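You operate a simulated robot arm through the tools that you are given. There is no shell and no other tool.

You are at the controls of a simulated robot arm. One attempt, no reset.

JOB
Set the hose timer to water 30 minutes every 6 hours.
Fine: slide it to auto and confirm with the white button.

It is judged by the outcome, as a careful person would: the job done as asked, and still so three seconds after it is handed in. It fails if anything else is knocked over, pushed out of place, dropped, spilled or broken.

ROBOT AND FRAMES
A 6-joint arm with a two-finger parallel gripper, fixed in place. Base frame: the origin is at the foot of the arm, x ahead of it, y to its left, z up; the work surface is at about z = 0. Readings come in cm, rad, newtons and seconds.
With the tool pointing down near the work surface it reaches from about 24 to 58 cm from the base axis. Its first joint turns from -2.897 to 2.897 rad. Payload 1.5 kg.
The TCP is the grasp point between the finger pads, 3 cm short of the fingertips. In the tool frame z runs along the fingers and y along their closing line. The gripper opens to 8 cm. The fingers are 1.7 cm wide and 1.2 cm thick; the gripper's body (4 by 8.2 cm) begins 8 cm behind the TCP.
Orientation is that of the tool frame in the base frame, as a unit quaternion [x, y, z, w]. With the fingers straight down and closing along the base's y, the tool's x points along the base's -x, its y along +y and its z along -z.

CONTROLS
- The arm moves only by the tool servo_tool. Its argument "targets" is a list of rows, each a list of 7 numbers: the shift along the tool's x, y, z in mm, then the turn, a rotation vector about the tool's x, y, z in rad, then the closure in counts, from 0 (fully open) to 255 (shut). In form: [[tx, ty, tz, rx, ry, rz, claw], ...]. A call has 1 to 20 rows; each row shifts and turns the commanded pose from where the row before left it, along the tool's axes as they then stand. Each row takes 0.2 s and may step no farther than 5 cm and 0.15 rad from the row before; otherwise, or with a gripper value out of range, the whole call is refused. Where a pose cannot be reached the arm comes as near as it can. A force on the tool above 40 N (or 10 N above the force at the start of the call, whichever is more), or a blocked arm, ends the call early, and 0.2 s more pass. Each finger travels about 7.2 cm/s and halts on what it meets, pressing with about 38 N; the grip force reading is that of the motor and also rises with nothing between the fingers. The clock runs only during rows and for 0.2 s after the last one: add rows that do not move to give the fingers time. It gives the time, the measured TCP pose, the force on the tool (base axes), the opening and the grip force at its end, in the units of the frame above (readings bear some noise), with the torque about the TCP (base axes, N m) and any sound that the robot's microphone picked up, and new pictures: "views" is both (left out), scene, wrist or none.
- Cameras (640 x 400 px; columns grow to the right, rows downward): "scene" is fixed at [4.87, -49.98, 63.49]; the picture's right is [0.70, -0.72, 0.00], its down [-0.41, -0.40, -0.82] and it looks along [0.59, 0.57, -0.57] (base axes); focal length 354 px, centre (320, 200). "wrist" rides on the gripper at [7.2, -0.7, -12.2] in the tool frame; the picture's right is [0.09, 1.00, 0.00], its down [-0.84, 0.08, -0.54] and it looks along [-0.54, 0.05, 0.84] (tool axes); focal length 238 px, centre (320, 200).
- point_at(camera, pixels): for up to 12 pixels [column, row] of the newest picture of that camera ("zoom" is the newest enlarged one), the place [x, y, z] in the base frame of the surface seen there, good to about 0.2 cm. No time passes.
- enlarge(camera, box): a new picture of the part [left, top, right, bottom] of that camera's present view, enlarged. No time passes.
- sign_off(): hands the job in; it is judged then, once.

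Open the gripper and draw the arm clear of the work before you hand the job in, unless the task says otherwise.

The tools are called after "Call:" as a command line: name --pt "numbers of a row" for each row, then --argument value for the rest, lists and objects as JSON in quotes. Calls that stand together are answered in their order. servo_tool: Moves the arm, as the interface text tells. Its arguments: {"type":"object","properties":{"targets":{"type":"array"},"views":{"type":"string","enum":["both","scene","wrist","none"]}},"required":["targets"]} The other tools are called the same way: point_at (camera, pixels) gives the place of the surface under pixels of a picture; enlarge (camera, box) takes an enlarged picture of a part of a camera's view; sign_off () hands the job in.

At the start:

```text
time: 0.0
position: [35.45, -0.52, 34.04]
tool_rot: [0.002, 1.0, 0.0, 0.001]
wrist_force: [0.3, -0.2, 1.0]
wrist_torque: [0.03, 0.02, -0.03]
gripper_width: 7.99
grasp_force: 0.0
```

scene: 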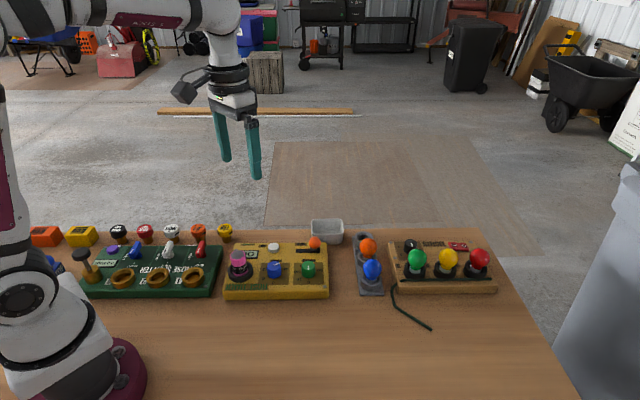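
wrist: 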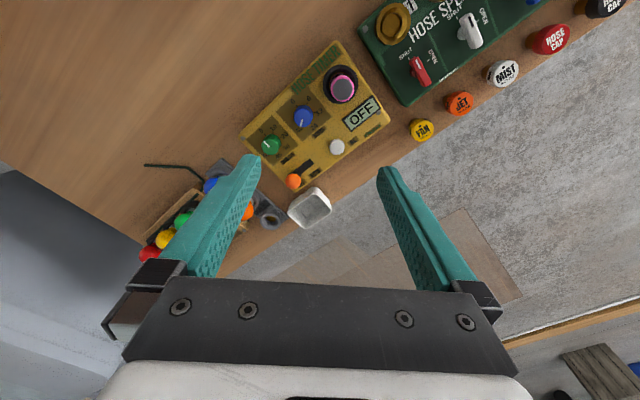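

The hose timer seems to be the yellow board at scene (277,270), with a display reading OFF. I'll enlarge both views to read its controls.

Call:
enlarge --camera "scene" --box '[215, 220, 345, 305]'

Call:
enlarge --camera "wrist" --box '[230, 30, 400, 200]'

```text
4.71 times, centred on (280, 262) of scene
```

zoom: 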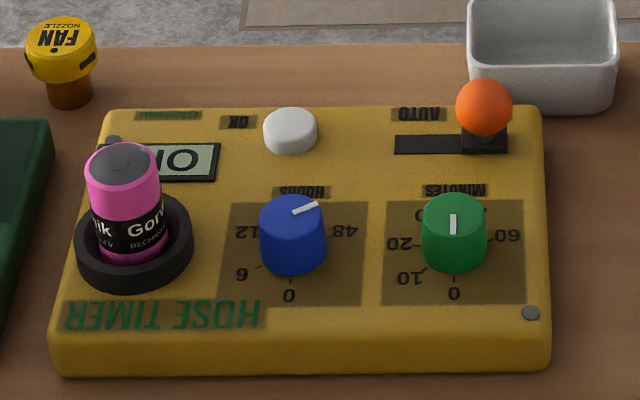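

```text
2.35 times, centred on (315, 115) of wrist
```

zoom: 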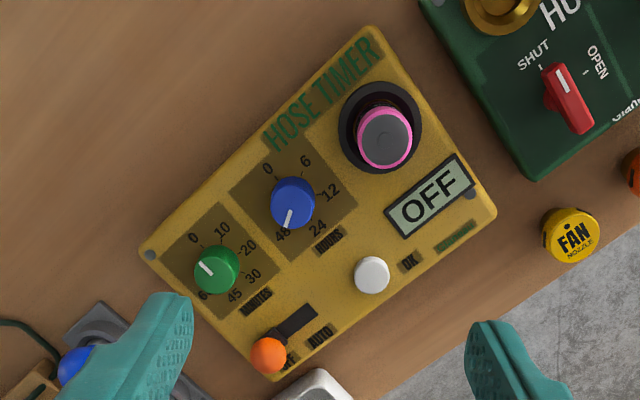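

The timer has a green minutes knob, a blue hours knob, an orange slider and a white OK button. I'll measure their positions in the wrist view.

Call:
point_at --camera "zoom" --pixels '[[217, 270], [293, 202], [372, 272], [268, 354], [385, 137], [300, 318], [193, 238], [222, 228], [252, 275], [268, 169], [305, 160], [320, 337]]'

Call:
point_at --camera "wrist" --pixels '[[241, 133], [330, 42], [388, 120], [294, 190], [310, 205], [421, 130], [262, 165], [210, 185], [271, 217]]'

```text
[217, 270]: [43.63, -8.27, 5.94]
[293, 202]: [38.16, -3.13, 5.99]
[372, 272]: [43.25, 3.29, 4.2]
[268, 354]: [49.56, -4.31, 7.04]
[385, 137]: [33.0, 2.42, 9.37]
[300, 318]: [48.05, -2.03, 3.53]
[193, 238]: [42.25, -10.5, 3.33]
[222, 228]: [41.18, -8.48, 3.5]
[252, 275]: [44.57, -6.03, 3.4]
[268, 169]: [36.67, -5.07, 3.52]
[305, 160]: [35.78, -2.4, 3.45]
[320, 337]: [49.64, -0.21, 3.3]
```

```text
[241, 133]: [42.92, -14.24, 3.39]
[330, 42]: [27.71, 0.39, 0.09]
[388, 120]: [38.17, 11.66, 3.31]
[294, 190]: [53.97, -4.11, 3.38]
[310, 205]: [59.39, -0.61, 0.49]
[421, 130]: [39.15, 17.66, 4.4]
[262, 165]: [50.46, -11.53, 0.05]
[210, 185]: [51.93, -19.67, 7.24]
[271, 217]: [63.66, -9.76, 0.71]
```

Board top is at z≈3.4 and knob tops at about 6. I'll lower the arm to look closer at the dials without touching anything.

Call:
servo_tool --pt "10 -10 45 0 0 0 0" --pt "10 -10 45 0 0 0 0" --pt "10 -10 45 0 0 0 0" --pt "0 0 0 0 0 0 0"

```text
time: 1.0
position: [32.14, -3.65, 20.48]
tool_rot: [0.001, 1.0, -0.001, 0.0]
wrist_force: [0.3, 0.4, 0.1]
wrist_torque: [-0.01, 0.02, 0.01]
gripper_width: 7.99
grasp_force: 0.0
```

scene: 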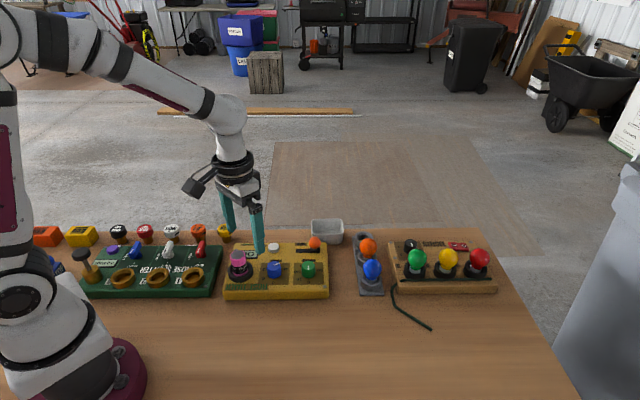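
wrist: 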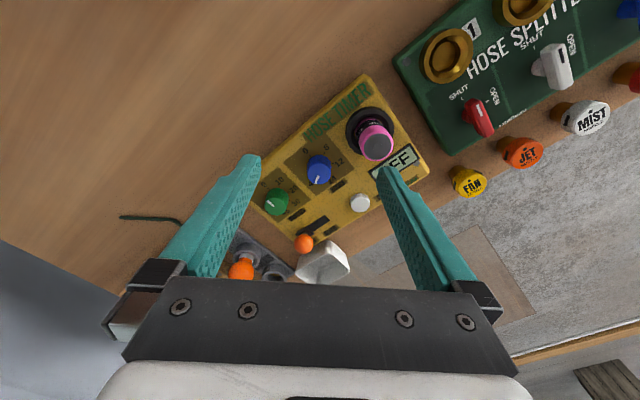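

The view is closer now; the dials sit around (277,200) and (318,170). I'll enlarge that area.

Call:
enlarge --camera "wrist" --box '[250, 120, 370, 230]'

Call:
enlarge --camera "wrist" --box '[280, 70, 440, 260]'

Call:
enlarge --camera "scene" --box '[250, 235, 330, 290]'

```text
3.64 times, centred on (310, 175) of wrist
```

zoom: 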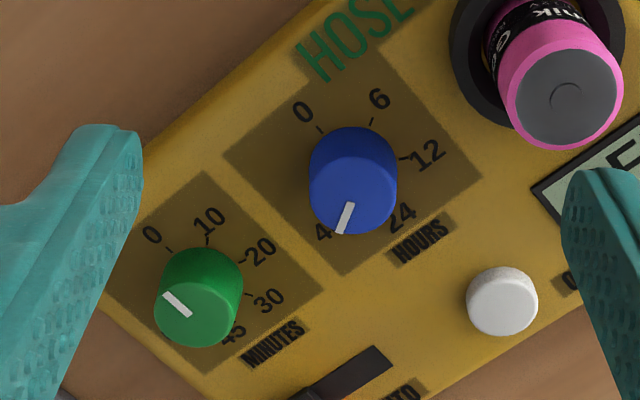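

```text
2.11 times, centred on (360, 165) of wrist
```

zoom: 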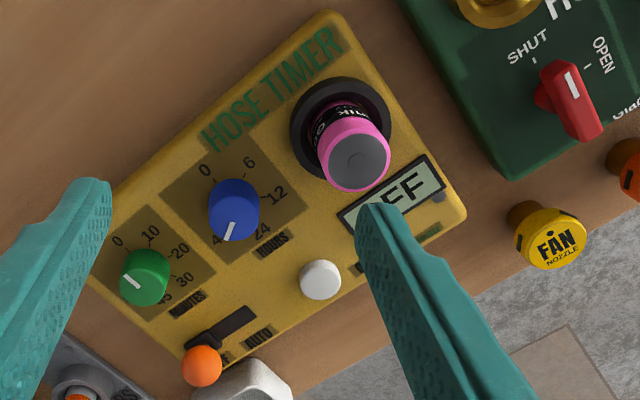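

```text
7.27 times, centred on (290, 262) of scene
```

zoom: 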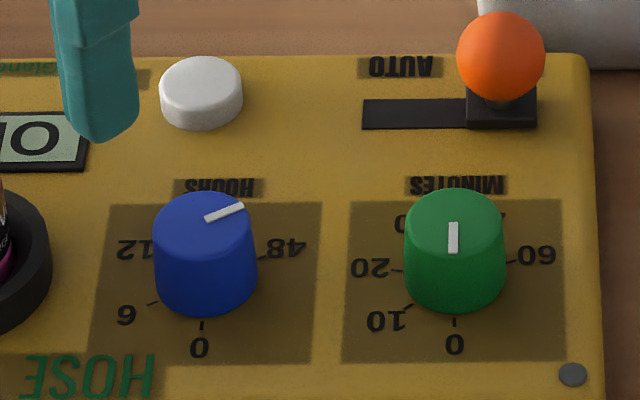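

The green pointer sits near 0 and the blue near 48. I'll re-enlarge the dials and measure the tick directions precisely.

Call:
enlarge --camera "wrist" --box '[250, 120, 370, 230]'

Call:
point_at --camera "zoom" --pixels '[[167, 250], [207, 242], [241, 262], [249, 294], [197, 314], [170, 294], [190, 311], [320, 131], [372, 121], [404, 158], [340, 231], [352, 205]]'

Call:
point_at --camera "zoom" --pixels '[[155, 300], [240, 295], [180, 346], [215, 285], [310, 195], [396, 190], [352, 234], [385, 215], [353, 190], [503, 300], [320, 232], [235, 330]]'

```text
3.64 times, centred on (310, 175) of wrist
```

zoom: 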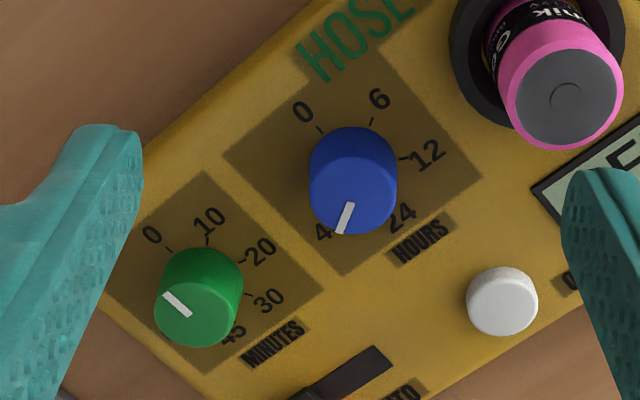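

```text
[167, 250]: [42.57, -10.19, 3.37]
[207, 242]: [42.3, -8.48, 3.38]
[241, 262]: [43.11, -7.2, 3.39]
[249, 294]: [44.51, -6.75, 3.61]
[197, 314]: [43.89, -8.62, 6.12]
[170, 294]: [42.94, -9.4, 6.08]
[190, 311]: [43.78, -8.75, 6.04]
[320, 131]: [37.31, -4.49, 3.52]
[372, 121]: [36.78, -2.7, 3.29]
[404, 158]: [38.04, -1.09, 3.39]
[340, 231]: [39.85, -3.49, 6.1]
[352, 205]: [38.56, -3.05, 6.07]
```

```text
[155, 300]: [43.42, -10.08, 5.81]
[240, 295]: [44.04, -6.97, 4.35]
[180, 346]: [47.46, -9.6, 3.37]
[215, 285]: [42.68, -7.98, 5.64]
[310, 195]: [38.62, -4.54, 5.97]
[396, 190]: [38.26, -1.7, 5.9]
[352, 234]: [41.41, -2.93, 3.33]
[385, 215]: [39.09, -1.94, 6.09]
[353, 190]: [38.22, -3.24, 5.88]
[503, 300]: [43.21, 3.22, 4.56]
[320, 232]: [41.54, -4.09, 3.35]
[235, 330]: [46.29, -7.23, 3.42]
```

Ticks in base angles: green 0→30 is about 144° clockwise from above, and blue 48→6 is about 180° counter-clockwise. I'll hover over the green knob (centre about [44.0, -8.6]) with the fingers half closed and check alignment.

Call:
servo_tool --pt "-40 -17 15 0 0 0 90" --pt "-40 -17 20 0 0 0 90" --pt "-38 -16 20 0 0 0 90" --pt "0 0 0 0 0 0 90" --pt "0 0 0 0 0 0 90"

```text
time: 2.2
position: [44.28, -8.66, 15.03]
tool_rot: [0.001, 1.0, 0.001, 0.0]
wrist_force: [0.3, 0.1, 0.8]
wrist_torque: [0.04, -0.05, 0.01]
gripper_width: 5.17
grasp_force: 0.1
```

scene: 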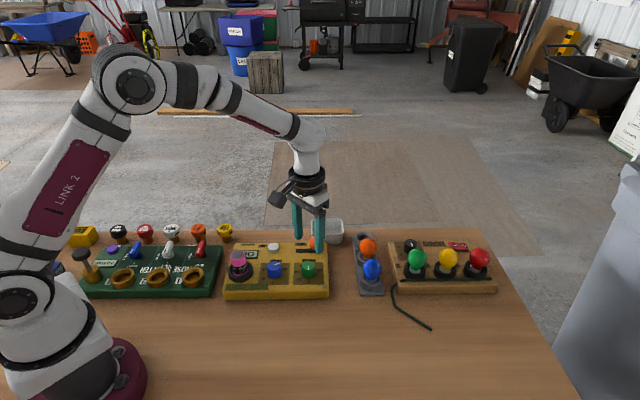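
wrist: 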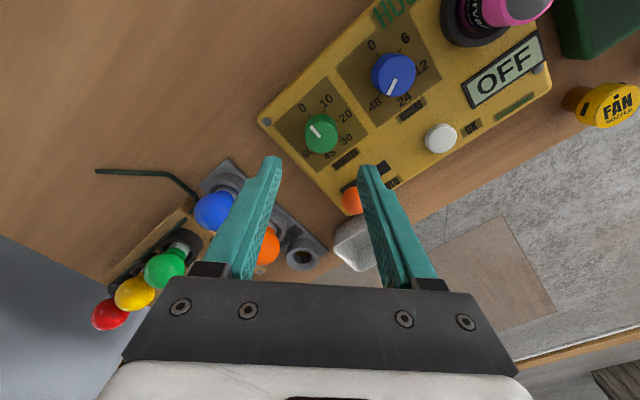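

The knob is at (321,132). I'll measure the knob top edges and ticks again from this closer view.

Call:
enlarge --camera "wrist" --box '[270, 90, 380, 180]'

Call:
enlarge --camera "scene" --box '[265, 225, 345, 300]'

Call:
point_at --camera "wrist" --pixels '[[321, 136], [315, 128], [309, 136], [334, 136], [321, 148], [321, 124], [394, 79], [440, 136], [352, 198], [350, 170]]'

```text
4.44 times, centred on (325, 135) of wrist
```

zoom: 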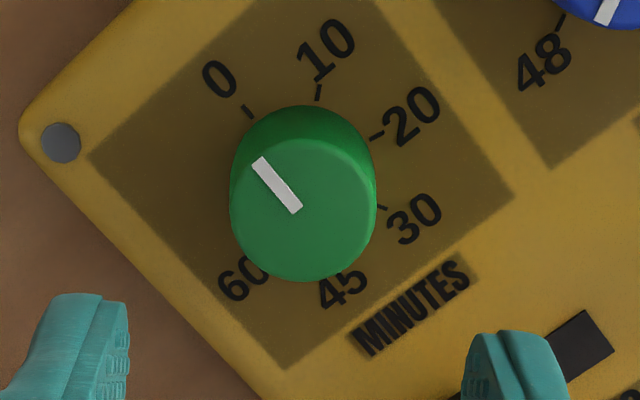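

```text
5.33 times, centred on (305, 262) of scene
```

zoom: 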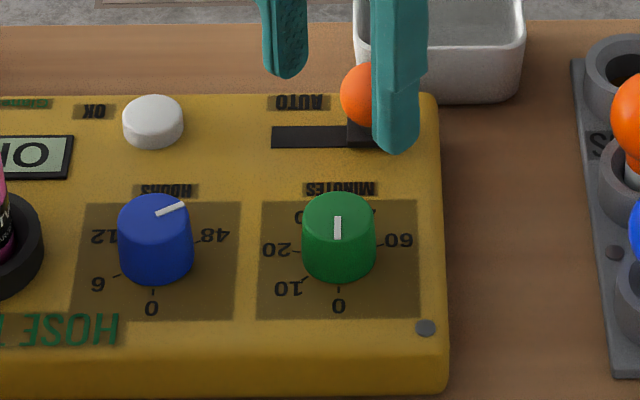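

```text
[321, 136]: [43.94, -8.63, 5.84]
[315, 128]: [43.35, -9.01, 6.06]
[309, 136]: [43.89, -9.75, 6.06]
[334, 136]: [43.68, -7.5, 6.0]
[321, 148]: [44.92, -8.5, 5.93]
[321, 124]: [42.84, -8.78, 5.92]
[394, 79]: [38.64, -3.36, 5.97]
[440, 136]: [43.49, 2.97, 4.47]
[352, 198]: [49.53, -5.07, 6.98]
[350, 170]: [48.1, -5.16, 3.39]
```

The green knob centre is about [44.0, -8.63]. I'll shift 2 mm back in x and turn the tool -1.26 rad above it before going down.

Call:
servo_tool --pt "2 0 0 0 0 0 90" --pt "0 0 0 0 0 -0.14 90" --pt "0 0 0 0 0 -0.14 90" --pt "0 0 0 0 0 -0.14 90" --pt "0 0 0 0 0 -0.14 90" --pt "0 0 0 0 0 -0.14 90" --pt "0 0 0 0 0 -0.14 90" --pt "0 0 0 0 0 -0.14 90" --pt "0 0 0 0 0 -0.14 90" --pt "0 0 0 0 0 -0.14 90" --pt "0 0 0 0 0 0 90"

```text
time: 4.6
position: [44.08, -8.44, 15.11]
tool_rot: [-0.589, 0.808, -0.001, 0.0]
wrist_force: [-1.0, -0.1, -0.1]
wrist_torque: [0.03, 0.03, 0.04]
gripper_width: 5.2
grasp_force: 0.1
```

scene: 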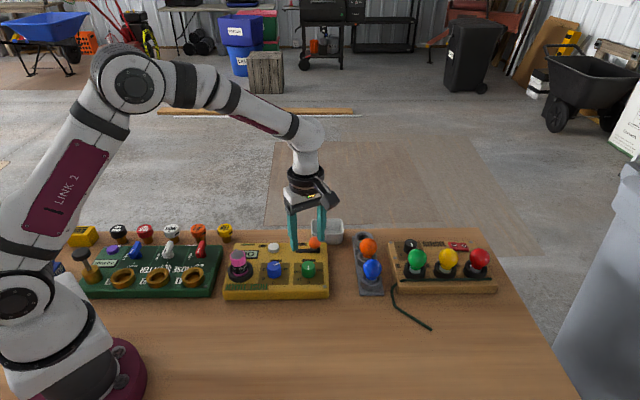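
wrist: 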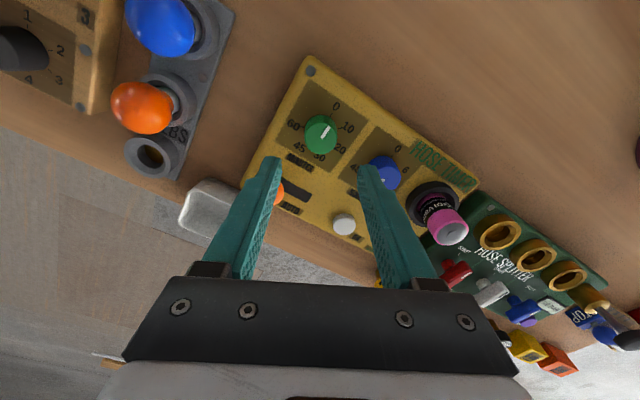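

The knob sits at (321,134), almost the same spot as before the turn, so the tool axis is nearly over it. I'll enlarge to confirm the centring.

Call:
enlarge --camera "wrist" --box '[270, 90, 380, 180]'

Call:
point_at --camera "wrist" --pixels '[[321, 137], [310, 137], [333, 137], [321, 147], [321, 127], [277, 188], [293, 193]]'

```text
4.44 times, centred on (325, 135) of wrist
```

zoom: 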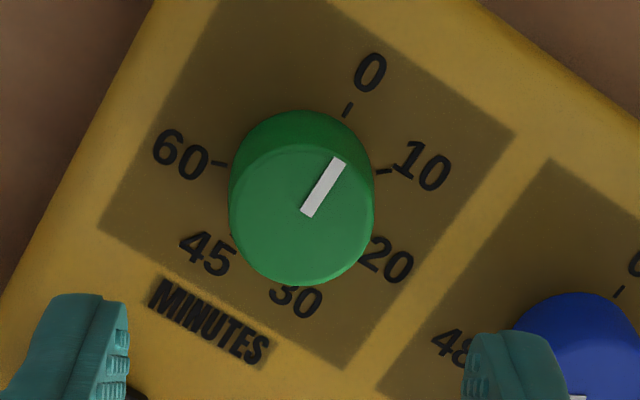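

```text
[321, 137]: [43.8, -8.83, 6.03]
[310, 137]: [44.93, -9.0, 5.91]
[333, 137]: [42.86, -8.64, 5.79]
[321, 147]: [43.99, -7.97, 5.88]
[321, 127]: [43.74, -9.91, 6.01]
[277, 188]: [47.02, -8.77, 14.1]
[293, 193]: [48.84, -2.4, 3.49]
```

The centring is within about 1–2 mm. I'll descend to z≈6.95 (tips about 0.5 cm above the board) and close on the knob.

Call:
servo_tool --pt "1.5 0 25 0 0 0 90" --pt "0 0 25 0 0 0 90" --pt "0 0 20 0 0 0 90" --pt "0 0 11 0 0 0 90" --pt "0 0 0 0 0 0 90"

```text
time: 5.8
position: [44.24, -8.76, 6.99]
tool_rot: [-0.588, 0.809, -0.001, 0.001]
wrist_force: [0.2, 0.1, -0.2]
wrist_torque: [-0.03, 0.03, 0.01]
gripper_width: 5.17
grasp_force: 0.2
```

scene: 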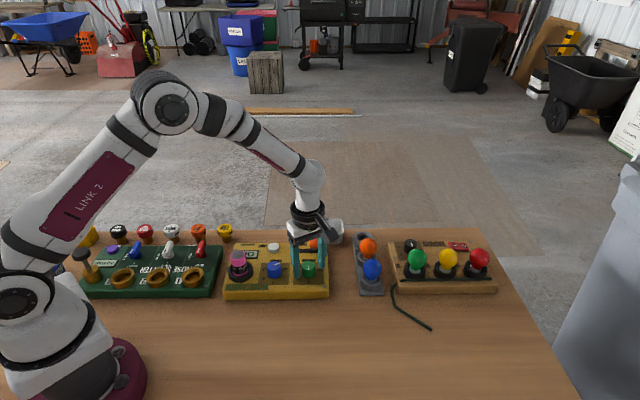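
wrist: 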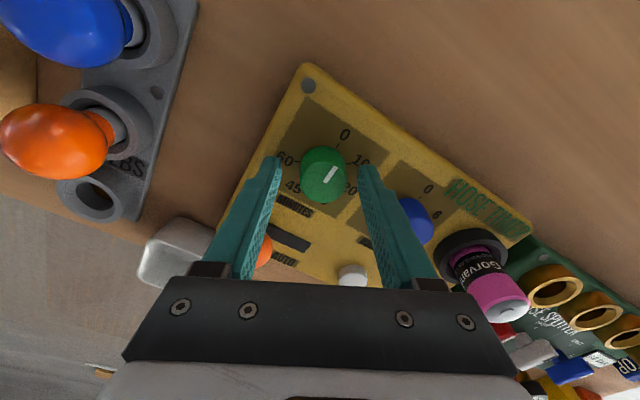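

The knob lies between the fingers at (324,174). I'll check its position relative to the finger tips before closing.

Call:
enlarge --camera "wrist" --box '[260, 120, 390, 220]'

Call:
point_at --camera "wrist" --pixels '[[324, 178], [304, 178], [343, 178], [324, 190], [324, 165], [277, 160], [266, 160], [365, 168], [378, 170], [274, 185], [368, 185]]'

Call:
enlarge --camera "scene" --box '[265, 225, 345, 300]'

```text
4.00 times, centred on (325, 170) of wrist
```

zoom: 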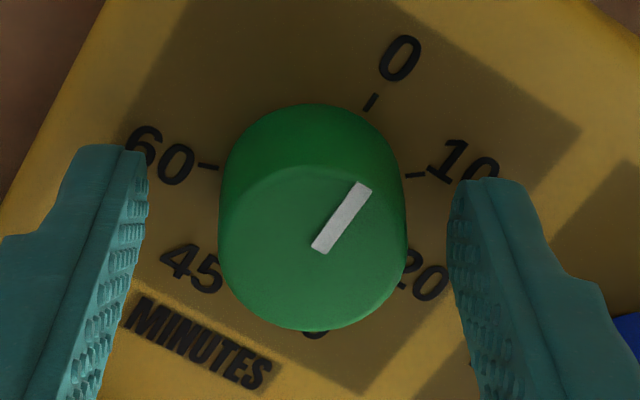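

```text
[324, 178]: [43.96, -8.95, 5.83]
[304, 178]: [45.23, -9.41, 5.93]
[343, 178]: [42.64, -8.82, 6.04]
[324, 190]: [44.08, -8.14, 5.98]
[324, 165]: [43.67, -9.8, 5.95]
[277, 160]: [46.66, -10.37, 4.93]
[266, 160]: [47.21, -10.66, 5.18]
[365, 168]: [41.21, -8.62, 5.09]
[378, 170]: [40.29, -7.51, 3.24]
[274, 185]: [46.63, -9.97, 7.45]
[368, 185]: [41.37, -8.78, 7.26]
```

```text
5.33 times, centred on (305, 262) of scene
```

zoom: 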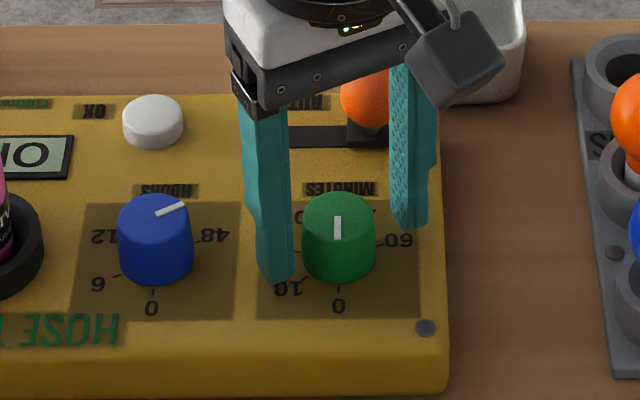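

The knob is offset about 2 mm along each tool axis, so I'll correct that, close the fingers, and hold.

Call:
servo_tool --pt "2 1.5 0 0 0 0 120" --pt "0 0 0 0 0 0 150" --pt "0 0 0 0 0 0 200" --pt "0 0 0 0 0 0 200"

```text
time: 6.8
position: [43.94, -8.9, 6.82]
tool_rot: [-0.589, 0.808, 0.0, 0.0]
wrist_force: [-5.2, 1.8, 2.2]
wrist_torque: [0.08, 0.15, 0.06]
gripper_width: 3.11
grasp_force: 40.1
```

scene: 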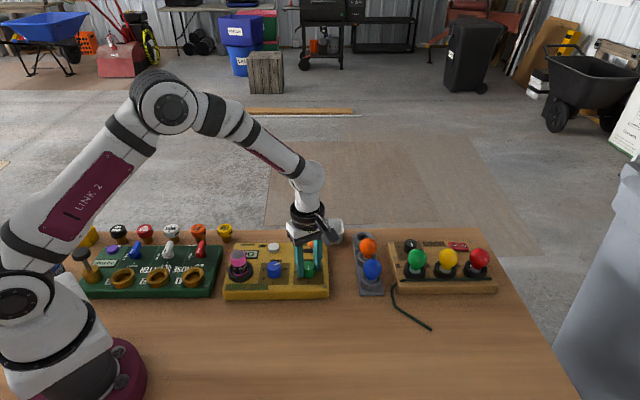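
wrist: 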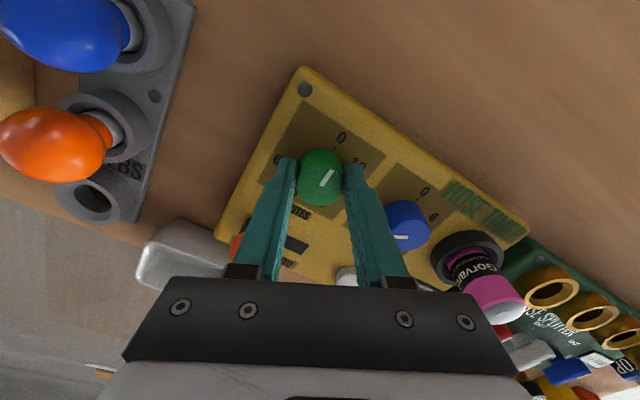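

It is gripped at 3.11 cm with a small side force. I'll turn clockwise (+z) about 0.5 rad as a test and watch the torque and sound.

Call:
servo_tool --pt "0 0.8 0 0 0 0.08 200" --pt "0 0 0 0 0 0.12 200" --pt "0 0 0 0 0 0.12 200" --pt "0 0 0 0 0 0.12 200" --pt "0 0 0 0 0 0 200"

Call:
enlarge --camera "wrist" --box '[260, 120, 390, 220]'

```text
time: 8.0
position: [43.61, -8.78, 6.87]
tool_rot: [-0.396, 0.918, 0.0, -0.001]
wrist_force: [9.9, 3.4, -14.0]
wrist_torque: [0.07, -0.3, -0.03]
gripper_width: 3.12
grasp_force: 39.6
```

scene: 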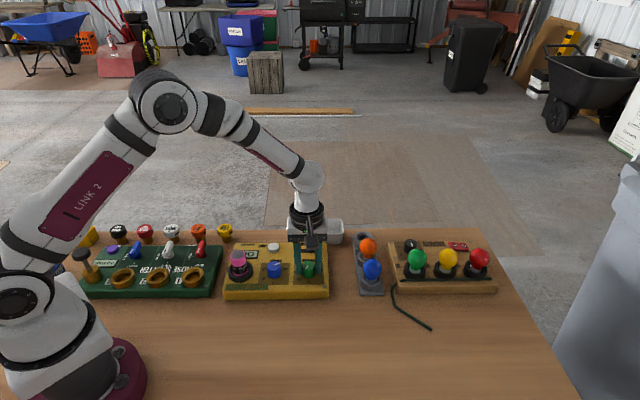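
wrist: 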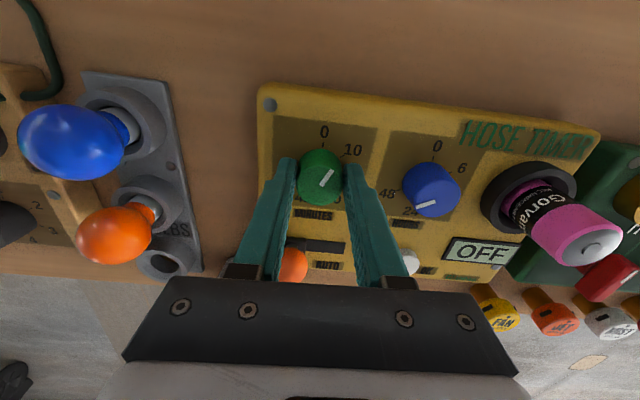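

```text
4.00 times, centred on (325, 170) of wrist
```

zoom: 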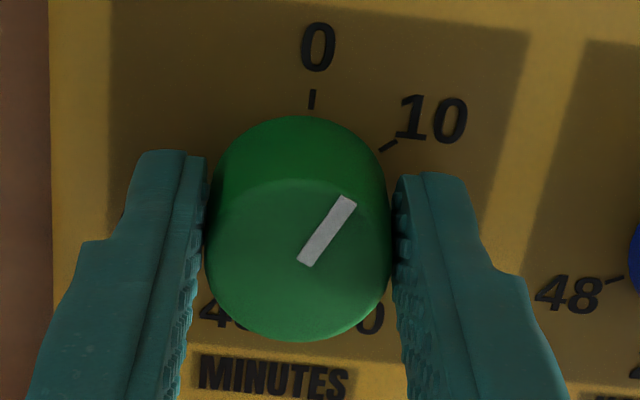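

The knob turns with the fingers and the pointer is nearing 10. Side force is about 10 N, so I'll ease the position slightly and keep turning.

Call:
servo_tool --pt "-0.8 -0.3 0.5 0 0 0.1 200" --pt "0 0 0 0 0 0.12 200" --pt "0 0 0 0 0 0.12 200" --pt "0 0 0 0 0 0.12 200" --pt "0 0 0 0 0 0.12 200" --pt "0 0 0 0 0 0.12 200" --pt "0 0 0 0 0 0 200"

Call:
enlarge --camera "wrist" --box '[260, 120, 390, 220]'

```text
time: 9.0
position: [43.73, -8.75, 6.94]
tool_rot: [-0.194, 0.981, 0.0, -0.001]
wrist_force: [-3.5, 1.0, 6.5]
wrist_torque: [0.12, 0.06, 0.0]
gripper_width: 3.12
grasp_force: 39.8
stopped in row 4: the force on the tool passed its limit at 41 N (the readings are from after the stop); the commanded pose is now the measured one
```

scene: 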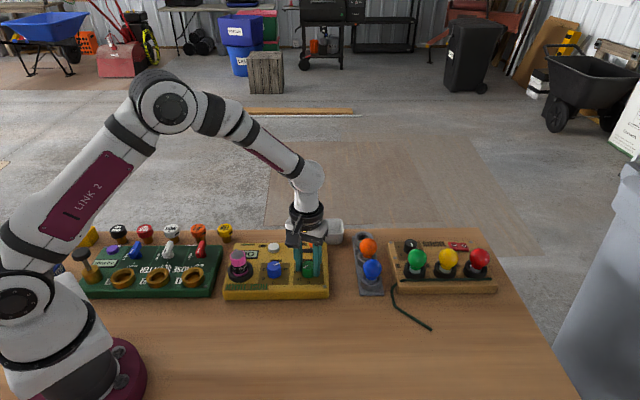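
wrist: 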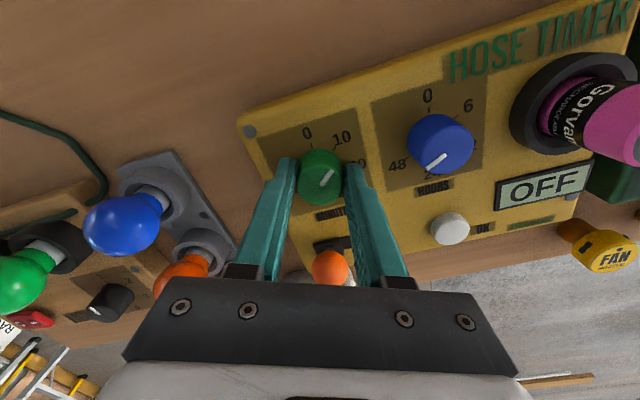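

```text
4.00 times, centred on (325, 170) of wrist
```

zoom: 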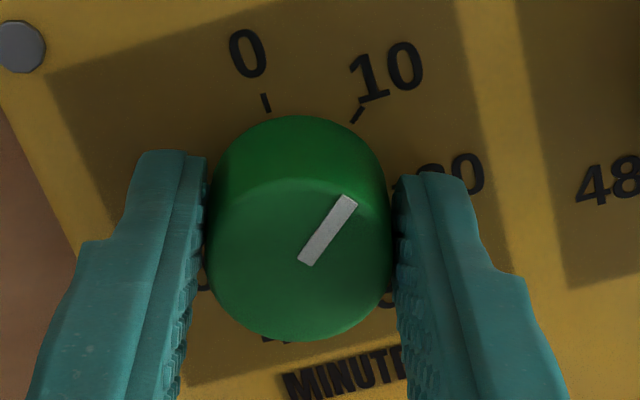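

The force spiked in motion but the knob still follows; it is now past 10. I'll continue at a slower turn rate.

Call:
servo_tool --pt "0 0 0 0 0 0.05 200" --pt "0 0 0 0 0 0.06 200" --pt "0 0 0 0 0 0.06 200" --pt "0 0 0 0 0 0.06 200" --pt "0 0 0 0 0 0.06 200" --pt "0 0 0 0 0 0.06 200" --pt "0 0 0 0 0 0.06 200" --pt "0 0 0 0 0 0.06 200" --pt "0 0 0 0 0 0.06 200" --pt "0 0 0 0 0 0 200" --views "wrist"

Call:
enlarge --camera "wrist" --box '[260, 120, 390, 220]'

```text
time: 11.1
position: [43.83, -8.69, 6.97]
tool_rot: [0.07, 0.998, 0.001, -0.002]
wrist_force: [-2.2, 3.8, 4.7]
wrist_torque: [0.14, -0.04, 0.02]
gripper_width: 3.11
grasp_force: 40.4
stopped in row 10: the force on the tool passed its limit at 42 N (the readings are from after the stop); the commanded pose is now the measured one
```

wrist: 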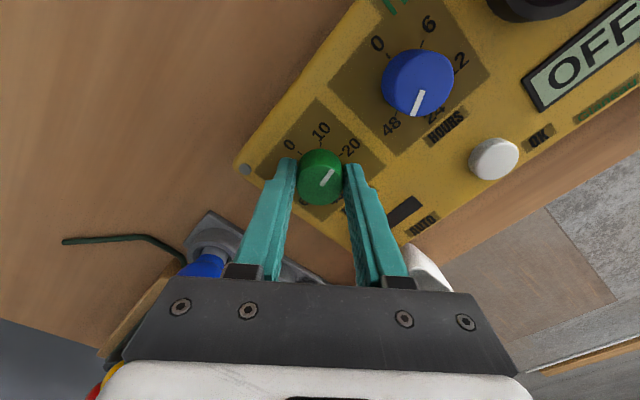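

```text
4.00 times, centred on (325, 170) of wrist
```

zoom: 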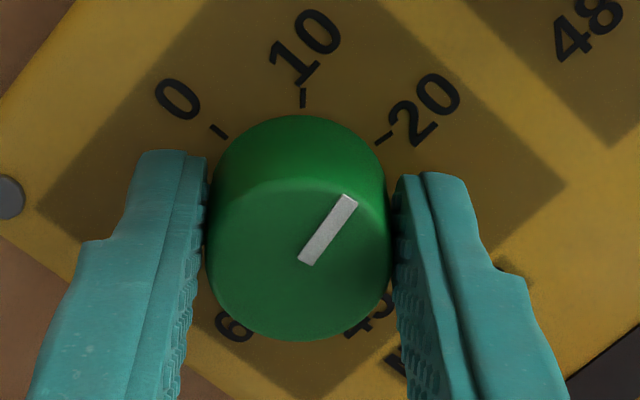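

It is now at about 16 minutes-equivalent, near 20. I'll continue in shorter batches.

Call:
servo_tool --pt "0 0 0 0 0 0.06 200" --pt "0 0 0 0 0 0.06 200" --pt "0 0 0 0 0 0.06 200" --pt "0 0 0 0 0 0.06 200" --pt "0 0 0 0 0 0.06 200" --pt "0 0 0 0 0 0.06 200" --pt "0 0 0 0 0 0.06 200" --pt "0 0 0 0 0 0.06 200" --pt "0 0 0 0 0 0 200" --views "wrist"

Call:
enlarge --camera "wrist" --box '[260, 120, 390, 220]'

```text
time: 12.4
position: [43.67, -8.42, 7.02]
tool_rot: [0.232, 0.973, 0.001, -0.003]
wrist_force: [1.9, 4.8, -2.6]
wrist_torque: [0.24, 0.03, -0.01]
gripper_width: 3.1
grasp_force: 39.8
stopped in row 6: the force on the tool passed its limit at 41 N (the readings are from after the stop); the commanded pose is now the measured one
```

wrist: 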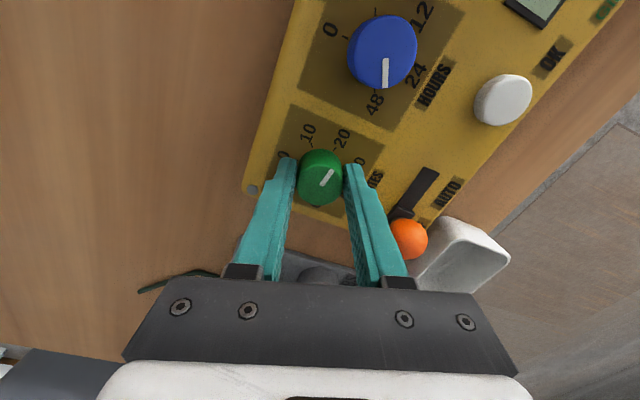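

```text
4.00 times, centred on (325, 170) of wrist
```

zoom: 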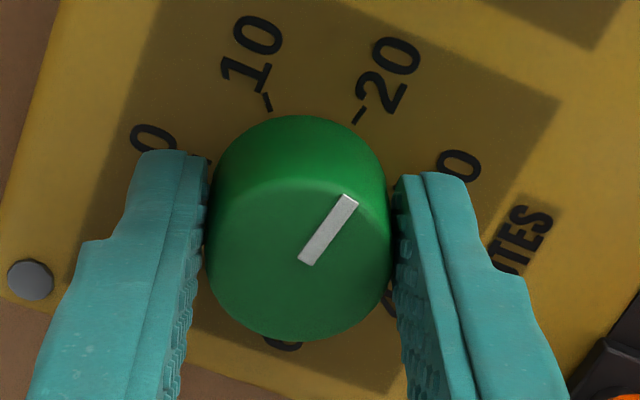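

Around 20 now (yaw +0.47). I'll continue toward 30, which needs about 0.78 rad more.

Call:
servo_tool --pt "0 0 0 0 0 0.06 200" --pt "0 0 0 0 0 0.06 200" --pt "0 0 0 0 0 0.06 200" --pt "0 0 0 0 0 0.06 200" --pt "0 0 0 0 0 0.06 200" --pt "0 0 0 0 0 0 200" --views "wrist"

Call:
enlarge --camera "wrist" --box '[260, 120, 390, 220]'

```text
time: 13.8
position: [43.79, -8.58, 7.0]
tool_rot: [0.375, 0.927, 0.001, -0.002]
wrist_force: [16.3, 23.0, -0.5]
wrist_torque: [0.71, -0.45, 0.07]
gripper_width: 3.12
grasp_force: 39.4
```

wrist: 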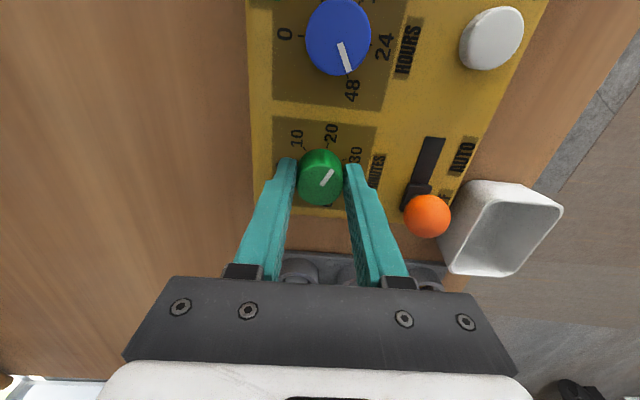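

```text
4.00 times, centred on (325, 170) of wrist
```

zoom: 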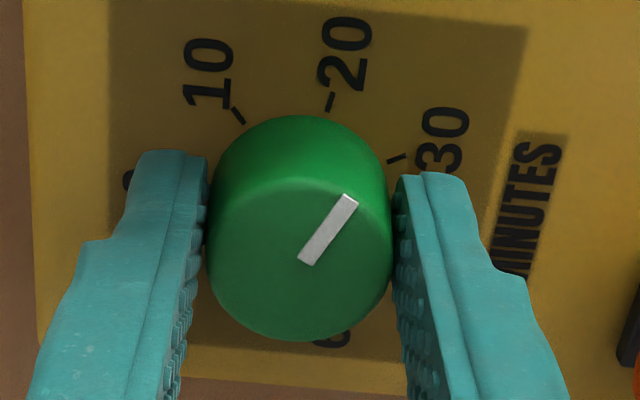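

The side force is 28 N along tool +y, so I'll shift that way 1.2 mm while turning on slowly.

Call:
servo_tool --pt "0 1.2 0 0 0 0 200" --pt "0 0 0 0 0 0.06 200" --pt "0 0 0 0 0 0.06 200" --pt "0 0 0 0 0 0.06 200" --pt "0 0.3 0 0 0 0.06 200" --pt "0 0 0 0 0 0 200" --views "wrist"

Call:
enlarge --camera "wrist" --box '[260, 120, 390, 220]'

```text
time: 15.2
position: [43.84, -8.44, 6.96]
tool_rot: [0.483, 0.875, 0.002, -0.002]
wrist_force: [9.1, 12.1, -3.1]
wrist_torque: [0.24, -0.32, 0.04]
gripper_width: 3.12
grasp_force: 39.9
```

wrist: 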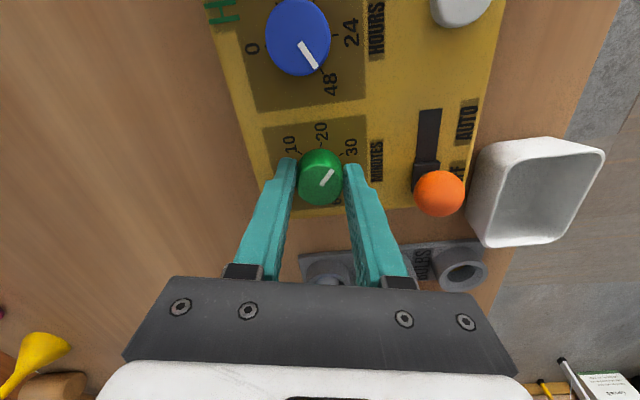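

```text
4.00 times, centred on (325, 170) of wrist
```

zoom: 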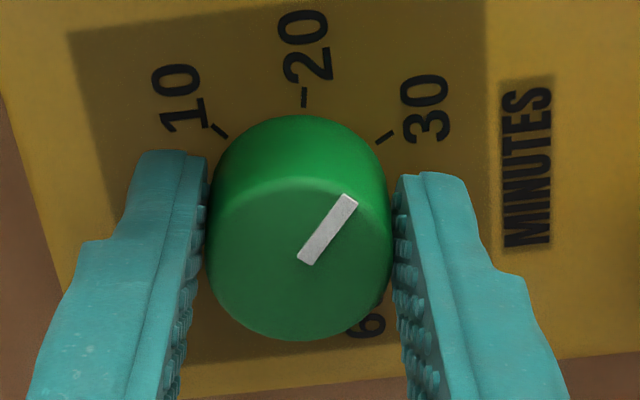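

The pointer is about 14–16° short of the 30 tick at (385,137). I'll turn 0.25 rad further.

Call:
servo_tool --pt "0 0.6 0 0 0 0 200" --pt "0 0 0 0 0 0.06 200" --pt "0 0 0 0 0 0.06 200" --pt "0 0 0 0 0 0.06 200" --pt "0 0.3 0 0 0 0.06 200" --pt "0 0 0 0 0 0 200" --views "wrist"

Call:
enlarge --camera "wrist" --box '[260, 120, 390, 220]'

Call:
point_at --camera "zoom" --pixels '[[350, 199], [303, 261], [384, 133], [303, 100], [216, 133]]'

```text
time: 16.6
position: [43.85, -8.41, 6.9]
tool_rot: [0.584, 0.811, 0.0, -0.003]
wrist_force: [-14.1, -4.8, 13.5]
wrist_torque: [-0.27, 0.44, -0.08]
gripper_width: 3.08
grasp_force: 39.6
```

wrist: 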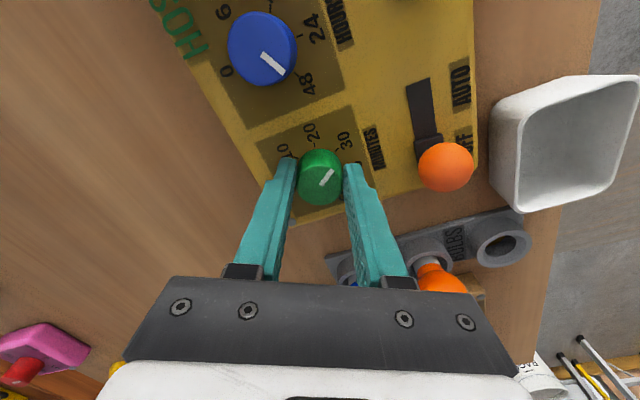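

```text
4.00 times, centred on (325, 170) of wrist
```

zoom: 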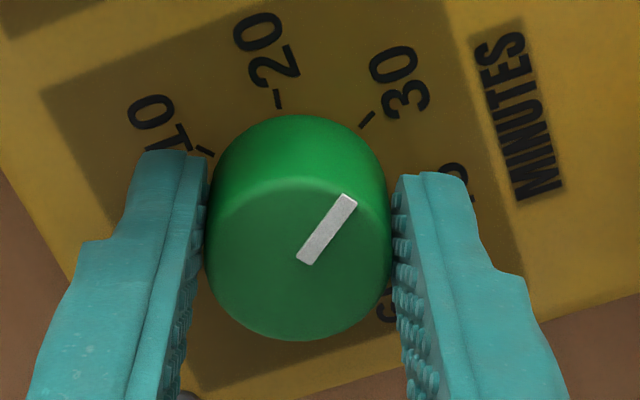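

```text
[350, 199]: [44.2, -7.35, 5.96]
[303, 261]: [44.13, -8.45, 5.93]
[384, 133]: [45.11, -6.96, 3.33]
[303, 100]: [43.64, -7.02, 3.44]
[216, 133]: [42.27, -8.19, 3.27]
```

The pointer's base angle is about 86°. I'll measure the tick positions in this view for comparison.

Call:
point_at --camera "zoom" --pixels '[[367, 119], [278, 100], [205, 152], [351, 196], [345, 205], [337, 216], [305, 258], [300, 225], [373, 113]]'

Call:
enlarge --camera "scene" --box '[280, 240, 340, 290]'

```text
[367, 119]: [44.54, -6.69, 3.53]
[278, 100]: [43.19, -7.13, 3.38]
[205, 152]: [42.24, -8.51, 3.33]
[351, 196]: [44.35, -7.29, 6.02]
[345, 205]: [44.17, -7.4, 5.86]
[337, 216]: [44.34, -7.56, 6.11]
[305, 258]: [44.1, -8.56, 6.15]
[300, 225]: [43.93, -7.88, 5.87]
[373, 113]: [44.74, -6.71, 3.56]
```

```text
8.00 times, centred on (310, 265) of scene
```

zoom: 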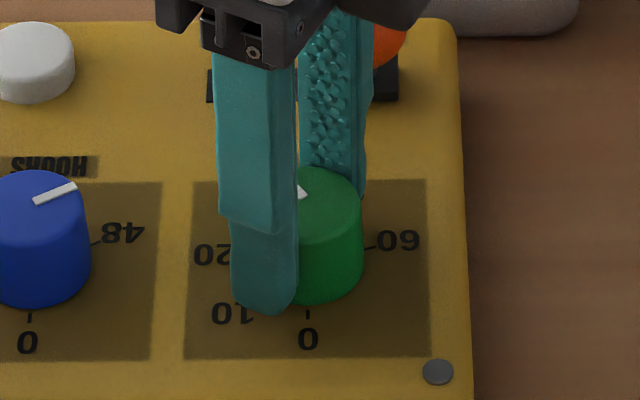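

The pointer is very near the 30 tick. I'll measure the 0 and 60 ticks in the scene zoom to fix the tick spacing.

Call:
point_at --camera "zoom" --pixels '[[370, 248], [308, 314], [96, 242], [30, 318], [335, 200], [302, 192]]'

```text
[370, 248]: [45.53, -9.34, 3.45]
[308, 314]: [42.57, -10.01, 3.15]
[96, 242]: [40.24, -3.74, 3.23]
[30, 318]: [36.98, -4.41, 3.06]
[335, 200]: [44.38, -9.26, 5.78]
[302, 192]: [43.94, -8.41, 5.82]
```

Ticks span about 248° from 0 to 60, so spacing is about 50° and 30 sits 150° from 0. I'll turn another 0.1 rad, then release and rise to check.

Call:
servo_tool --pt "0 -0.7 -0.3 0 0 0.05 200" --pt "0 0 0 0 0 0.05 200" --pt "0 0 0 0 0 0 200" --pt "0 0 0 0 0 0 90" --pt "0 0 0 0 0 0 90" --pt "0 0 -20 0 0 0 90" --pt "0 0 -30 0 0 0 90" --pt "0 0 -30 0 0 0 90" --pt "0 0 0 0 0 0 90"

Call:
enlarge --camera "wrist" --box '[270, 90, 380, 180]'

Call:
enlarge --camera "scene" --box '[250, 235, 340, 290]'

```text
time: 18.6
position: [43.82, -8.39, 14.99]
tool_rot: [0.624, 0.782, 0.001, -0.003]
wrist_force: [0.3, -0.3, 0.0]
wrist_torque: [-0.02, 0.0, 0.02]
gripper_width: 5.13
grasp_force: 0.1
```

scene: 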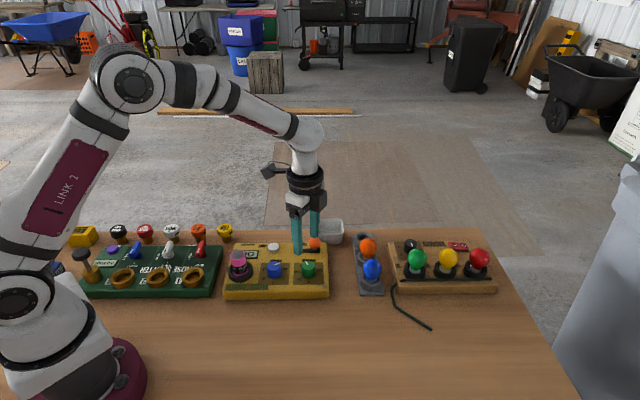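
wrist: 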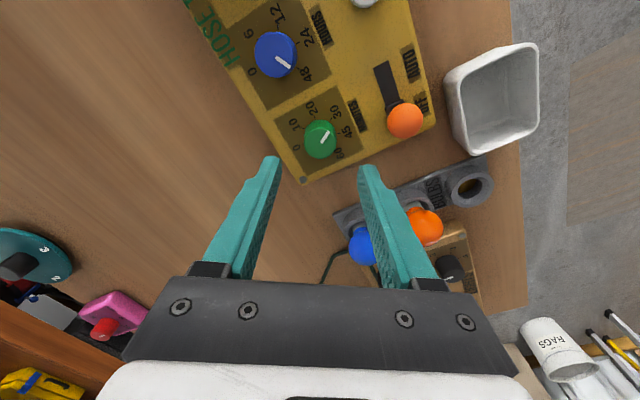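

```text
4.44 times, centred on (325, 135) of wrist
```

zoom: 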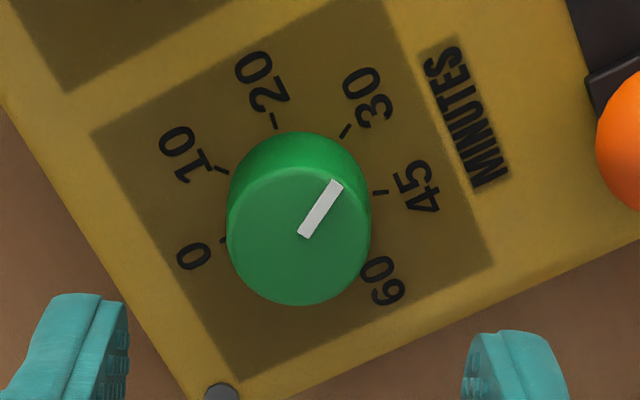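

```text
7.11 times, centred on (295, 262) of scene
```

zoom: 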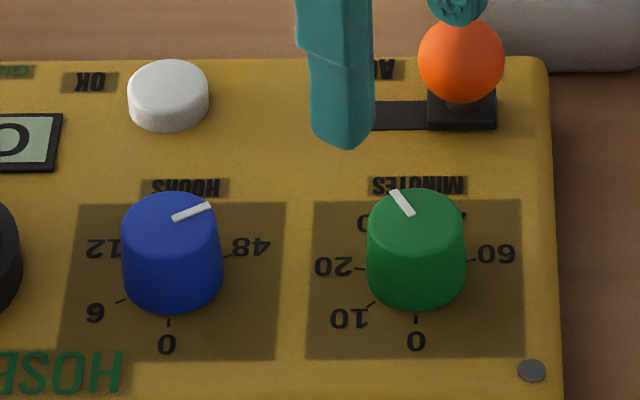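

The green pointer lines up with the 30 tick in both views. Next, I'll move over the blue knob at about [38.65, -3.08] and turn to yaw 1.63 for the long counter-clockwise turn.

Call:
servo_tool --pt "21.3 -13 0 0 0 0 90" --pt "21.3 -13 0 0 0 0 90" --pt "21.3 -12.8 0 0 0 0 90" --pt "0 0 0 0 0 0.14 90" --pt "0 0 0 0 0 0.14 90" --pt "0 0 0 0 0 0 90" --pt "0 0 0 0 0 0 90"

Call:
enlarge --camera "wrist" --box '[270, 90, 380, 180]'

Call:
point_at --camera "wrist" --pixels '[[321, 137], [310, 137], [333, 137], [321, 147], [321, 127]]'

```text
time: 20.2
position: [38.76, -3.16, 15.05]
tool_rot: [0.727, 0.687, 0.0, -0.002]
wrist_force: [-0.4, 0.7, -0.5]
wrist_torque: [0.0, 0.01, 0.01]
gripper_width: 5.2
grasp_force: 0.1
```

scene: 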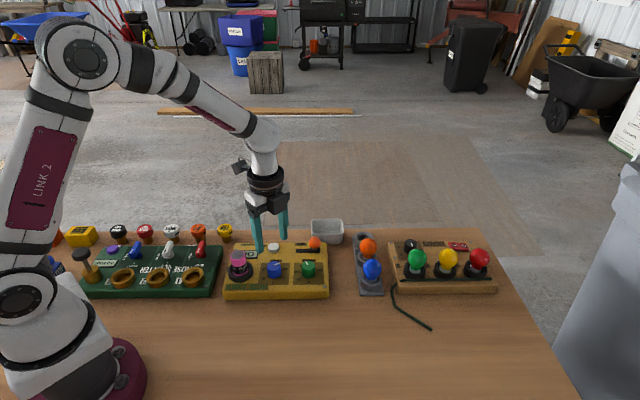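
wrist: 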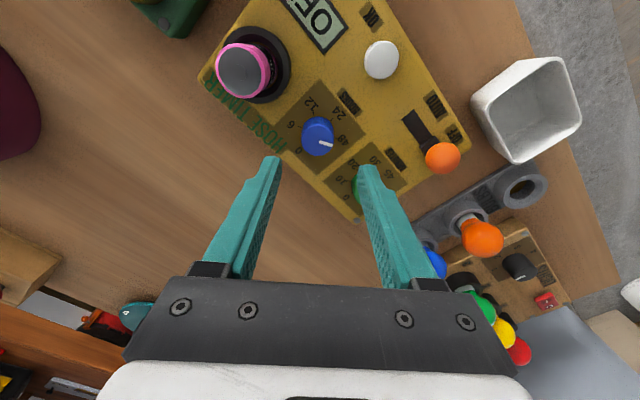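

```text
4.44 times, centred on (325, 135) of wrist
```

zoom: 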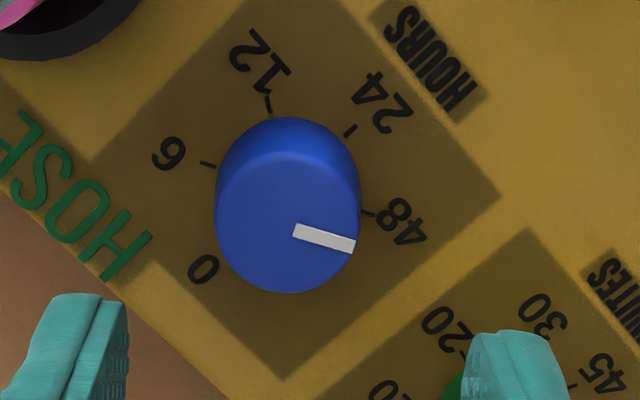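

```text
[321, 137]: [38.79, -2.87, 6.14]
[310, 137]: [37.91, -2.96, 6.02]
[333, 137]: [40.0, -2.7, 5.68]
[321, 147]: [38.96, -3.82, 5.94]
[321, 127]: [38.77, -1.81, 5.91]
```

The tool reached yaw 1.63 and the blue knob is under it, pointer at 48. I'll shift 2 mm along -y and go down to z≈6.95, keeping the fingers open.

Call:
servo_tool --pt "0 -2 25 0 0 0 90" --pt "0 0 25 0 0 0 90" --pt "0 0 20 0 0 0 90" --pt "0 0 11 0 0 0 90" --pt "0 0 0 0 0 0 90"

Call:
enlarge --camera "wrist" --box '[260, 120, 390, 220]'

```text
time: 21.4
position: [38.44, -3.23, 6.76]
tool_rot: [0.727, 0.687, 0.0, -0.003]
wrist_force: [-0.4, -0.1, -0.3]
wrist_torque: [-0.01, 0.01, 0.02]
gripper_width: 5.19
grasp_force: 0.0
```

scene: 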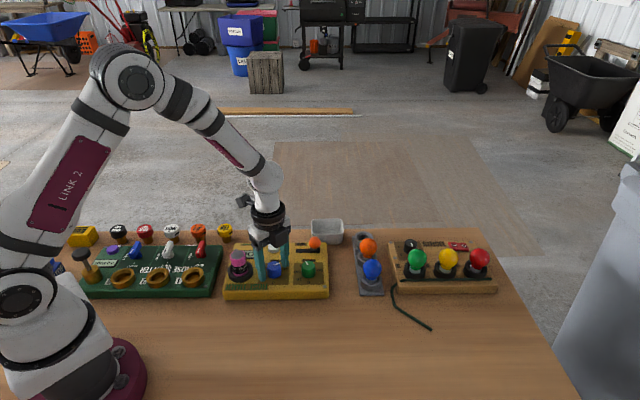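
wrist: 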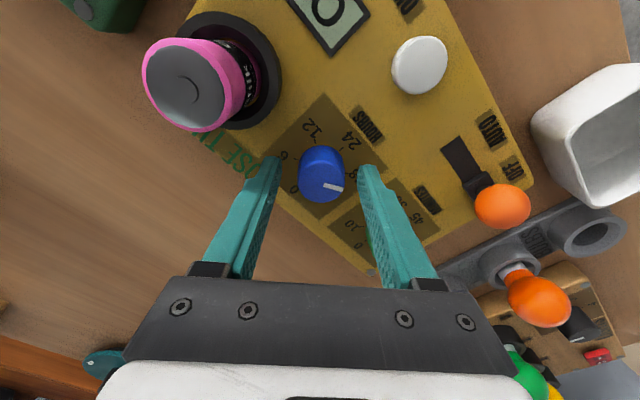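

```text
4.00 times, centred on (325, 170) of wrist
```

zoom: 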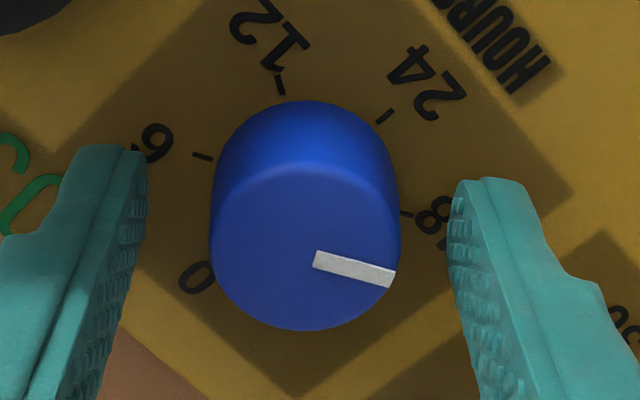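

Knob centre is about 1 mm right and 1.5 mm up from the finger centre. I'll correct that, close, and begin the counter-clockwise turn slowly.

Call:
servo_tool --pt "1.5 1 -1 0 0 0 120" --pt "0 0 0 0 0 0 150" --pt "0 0 0 0 0 0 200" --pt "0 0 0 0 0 0 200" --views "none"

Call:
servo_tool --pt "0 0 0 0 0 -0.05 200" --pt "0 0 0 0 0 -0.06 200" --pt "0 0 0 0 0 -0.06 200" --pt "0 0 0 0 0 -0.06 200" --pt "0 0 0 0 0 -0.06 200" --pt "0 0 0 0 0 -0.06 200" --pt "0 0 0 0 0 0 200" --views "wrist"

```text
time: 22.4
position: [38.4, -2.85, 6.96]
tool_rot: [0.728, 0.686, -0.001, -0.003]
wrist_force: [-9.2, 1.4, 5.2]
wrist_torque: [0.0, 0.36, -0.01]
gripper_width: 3.06
grasp_force: 39.6
```

```text
time: 24.0
position: [38.49, -2.96, 7.01]
tool_rot: [0.596, 0.803, -0.001, -0.004]
wrist_force: [-30.4, -13.7, -0.9]
wrist_torque: [-0.53, 0.9, -0.09]
gripper_width: 3.08
grasp_force: 39.7
```

wrist: 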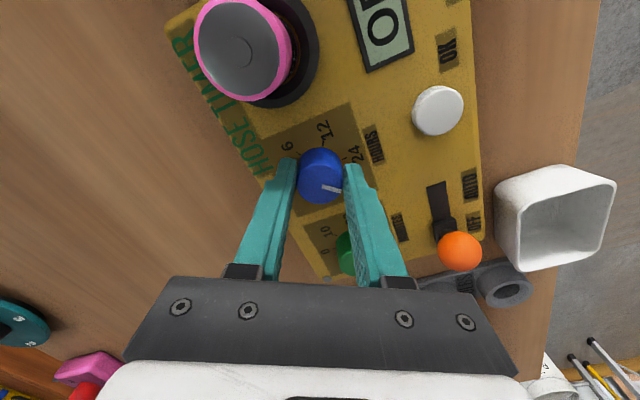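

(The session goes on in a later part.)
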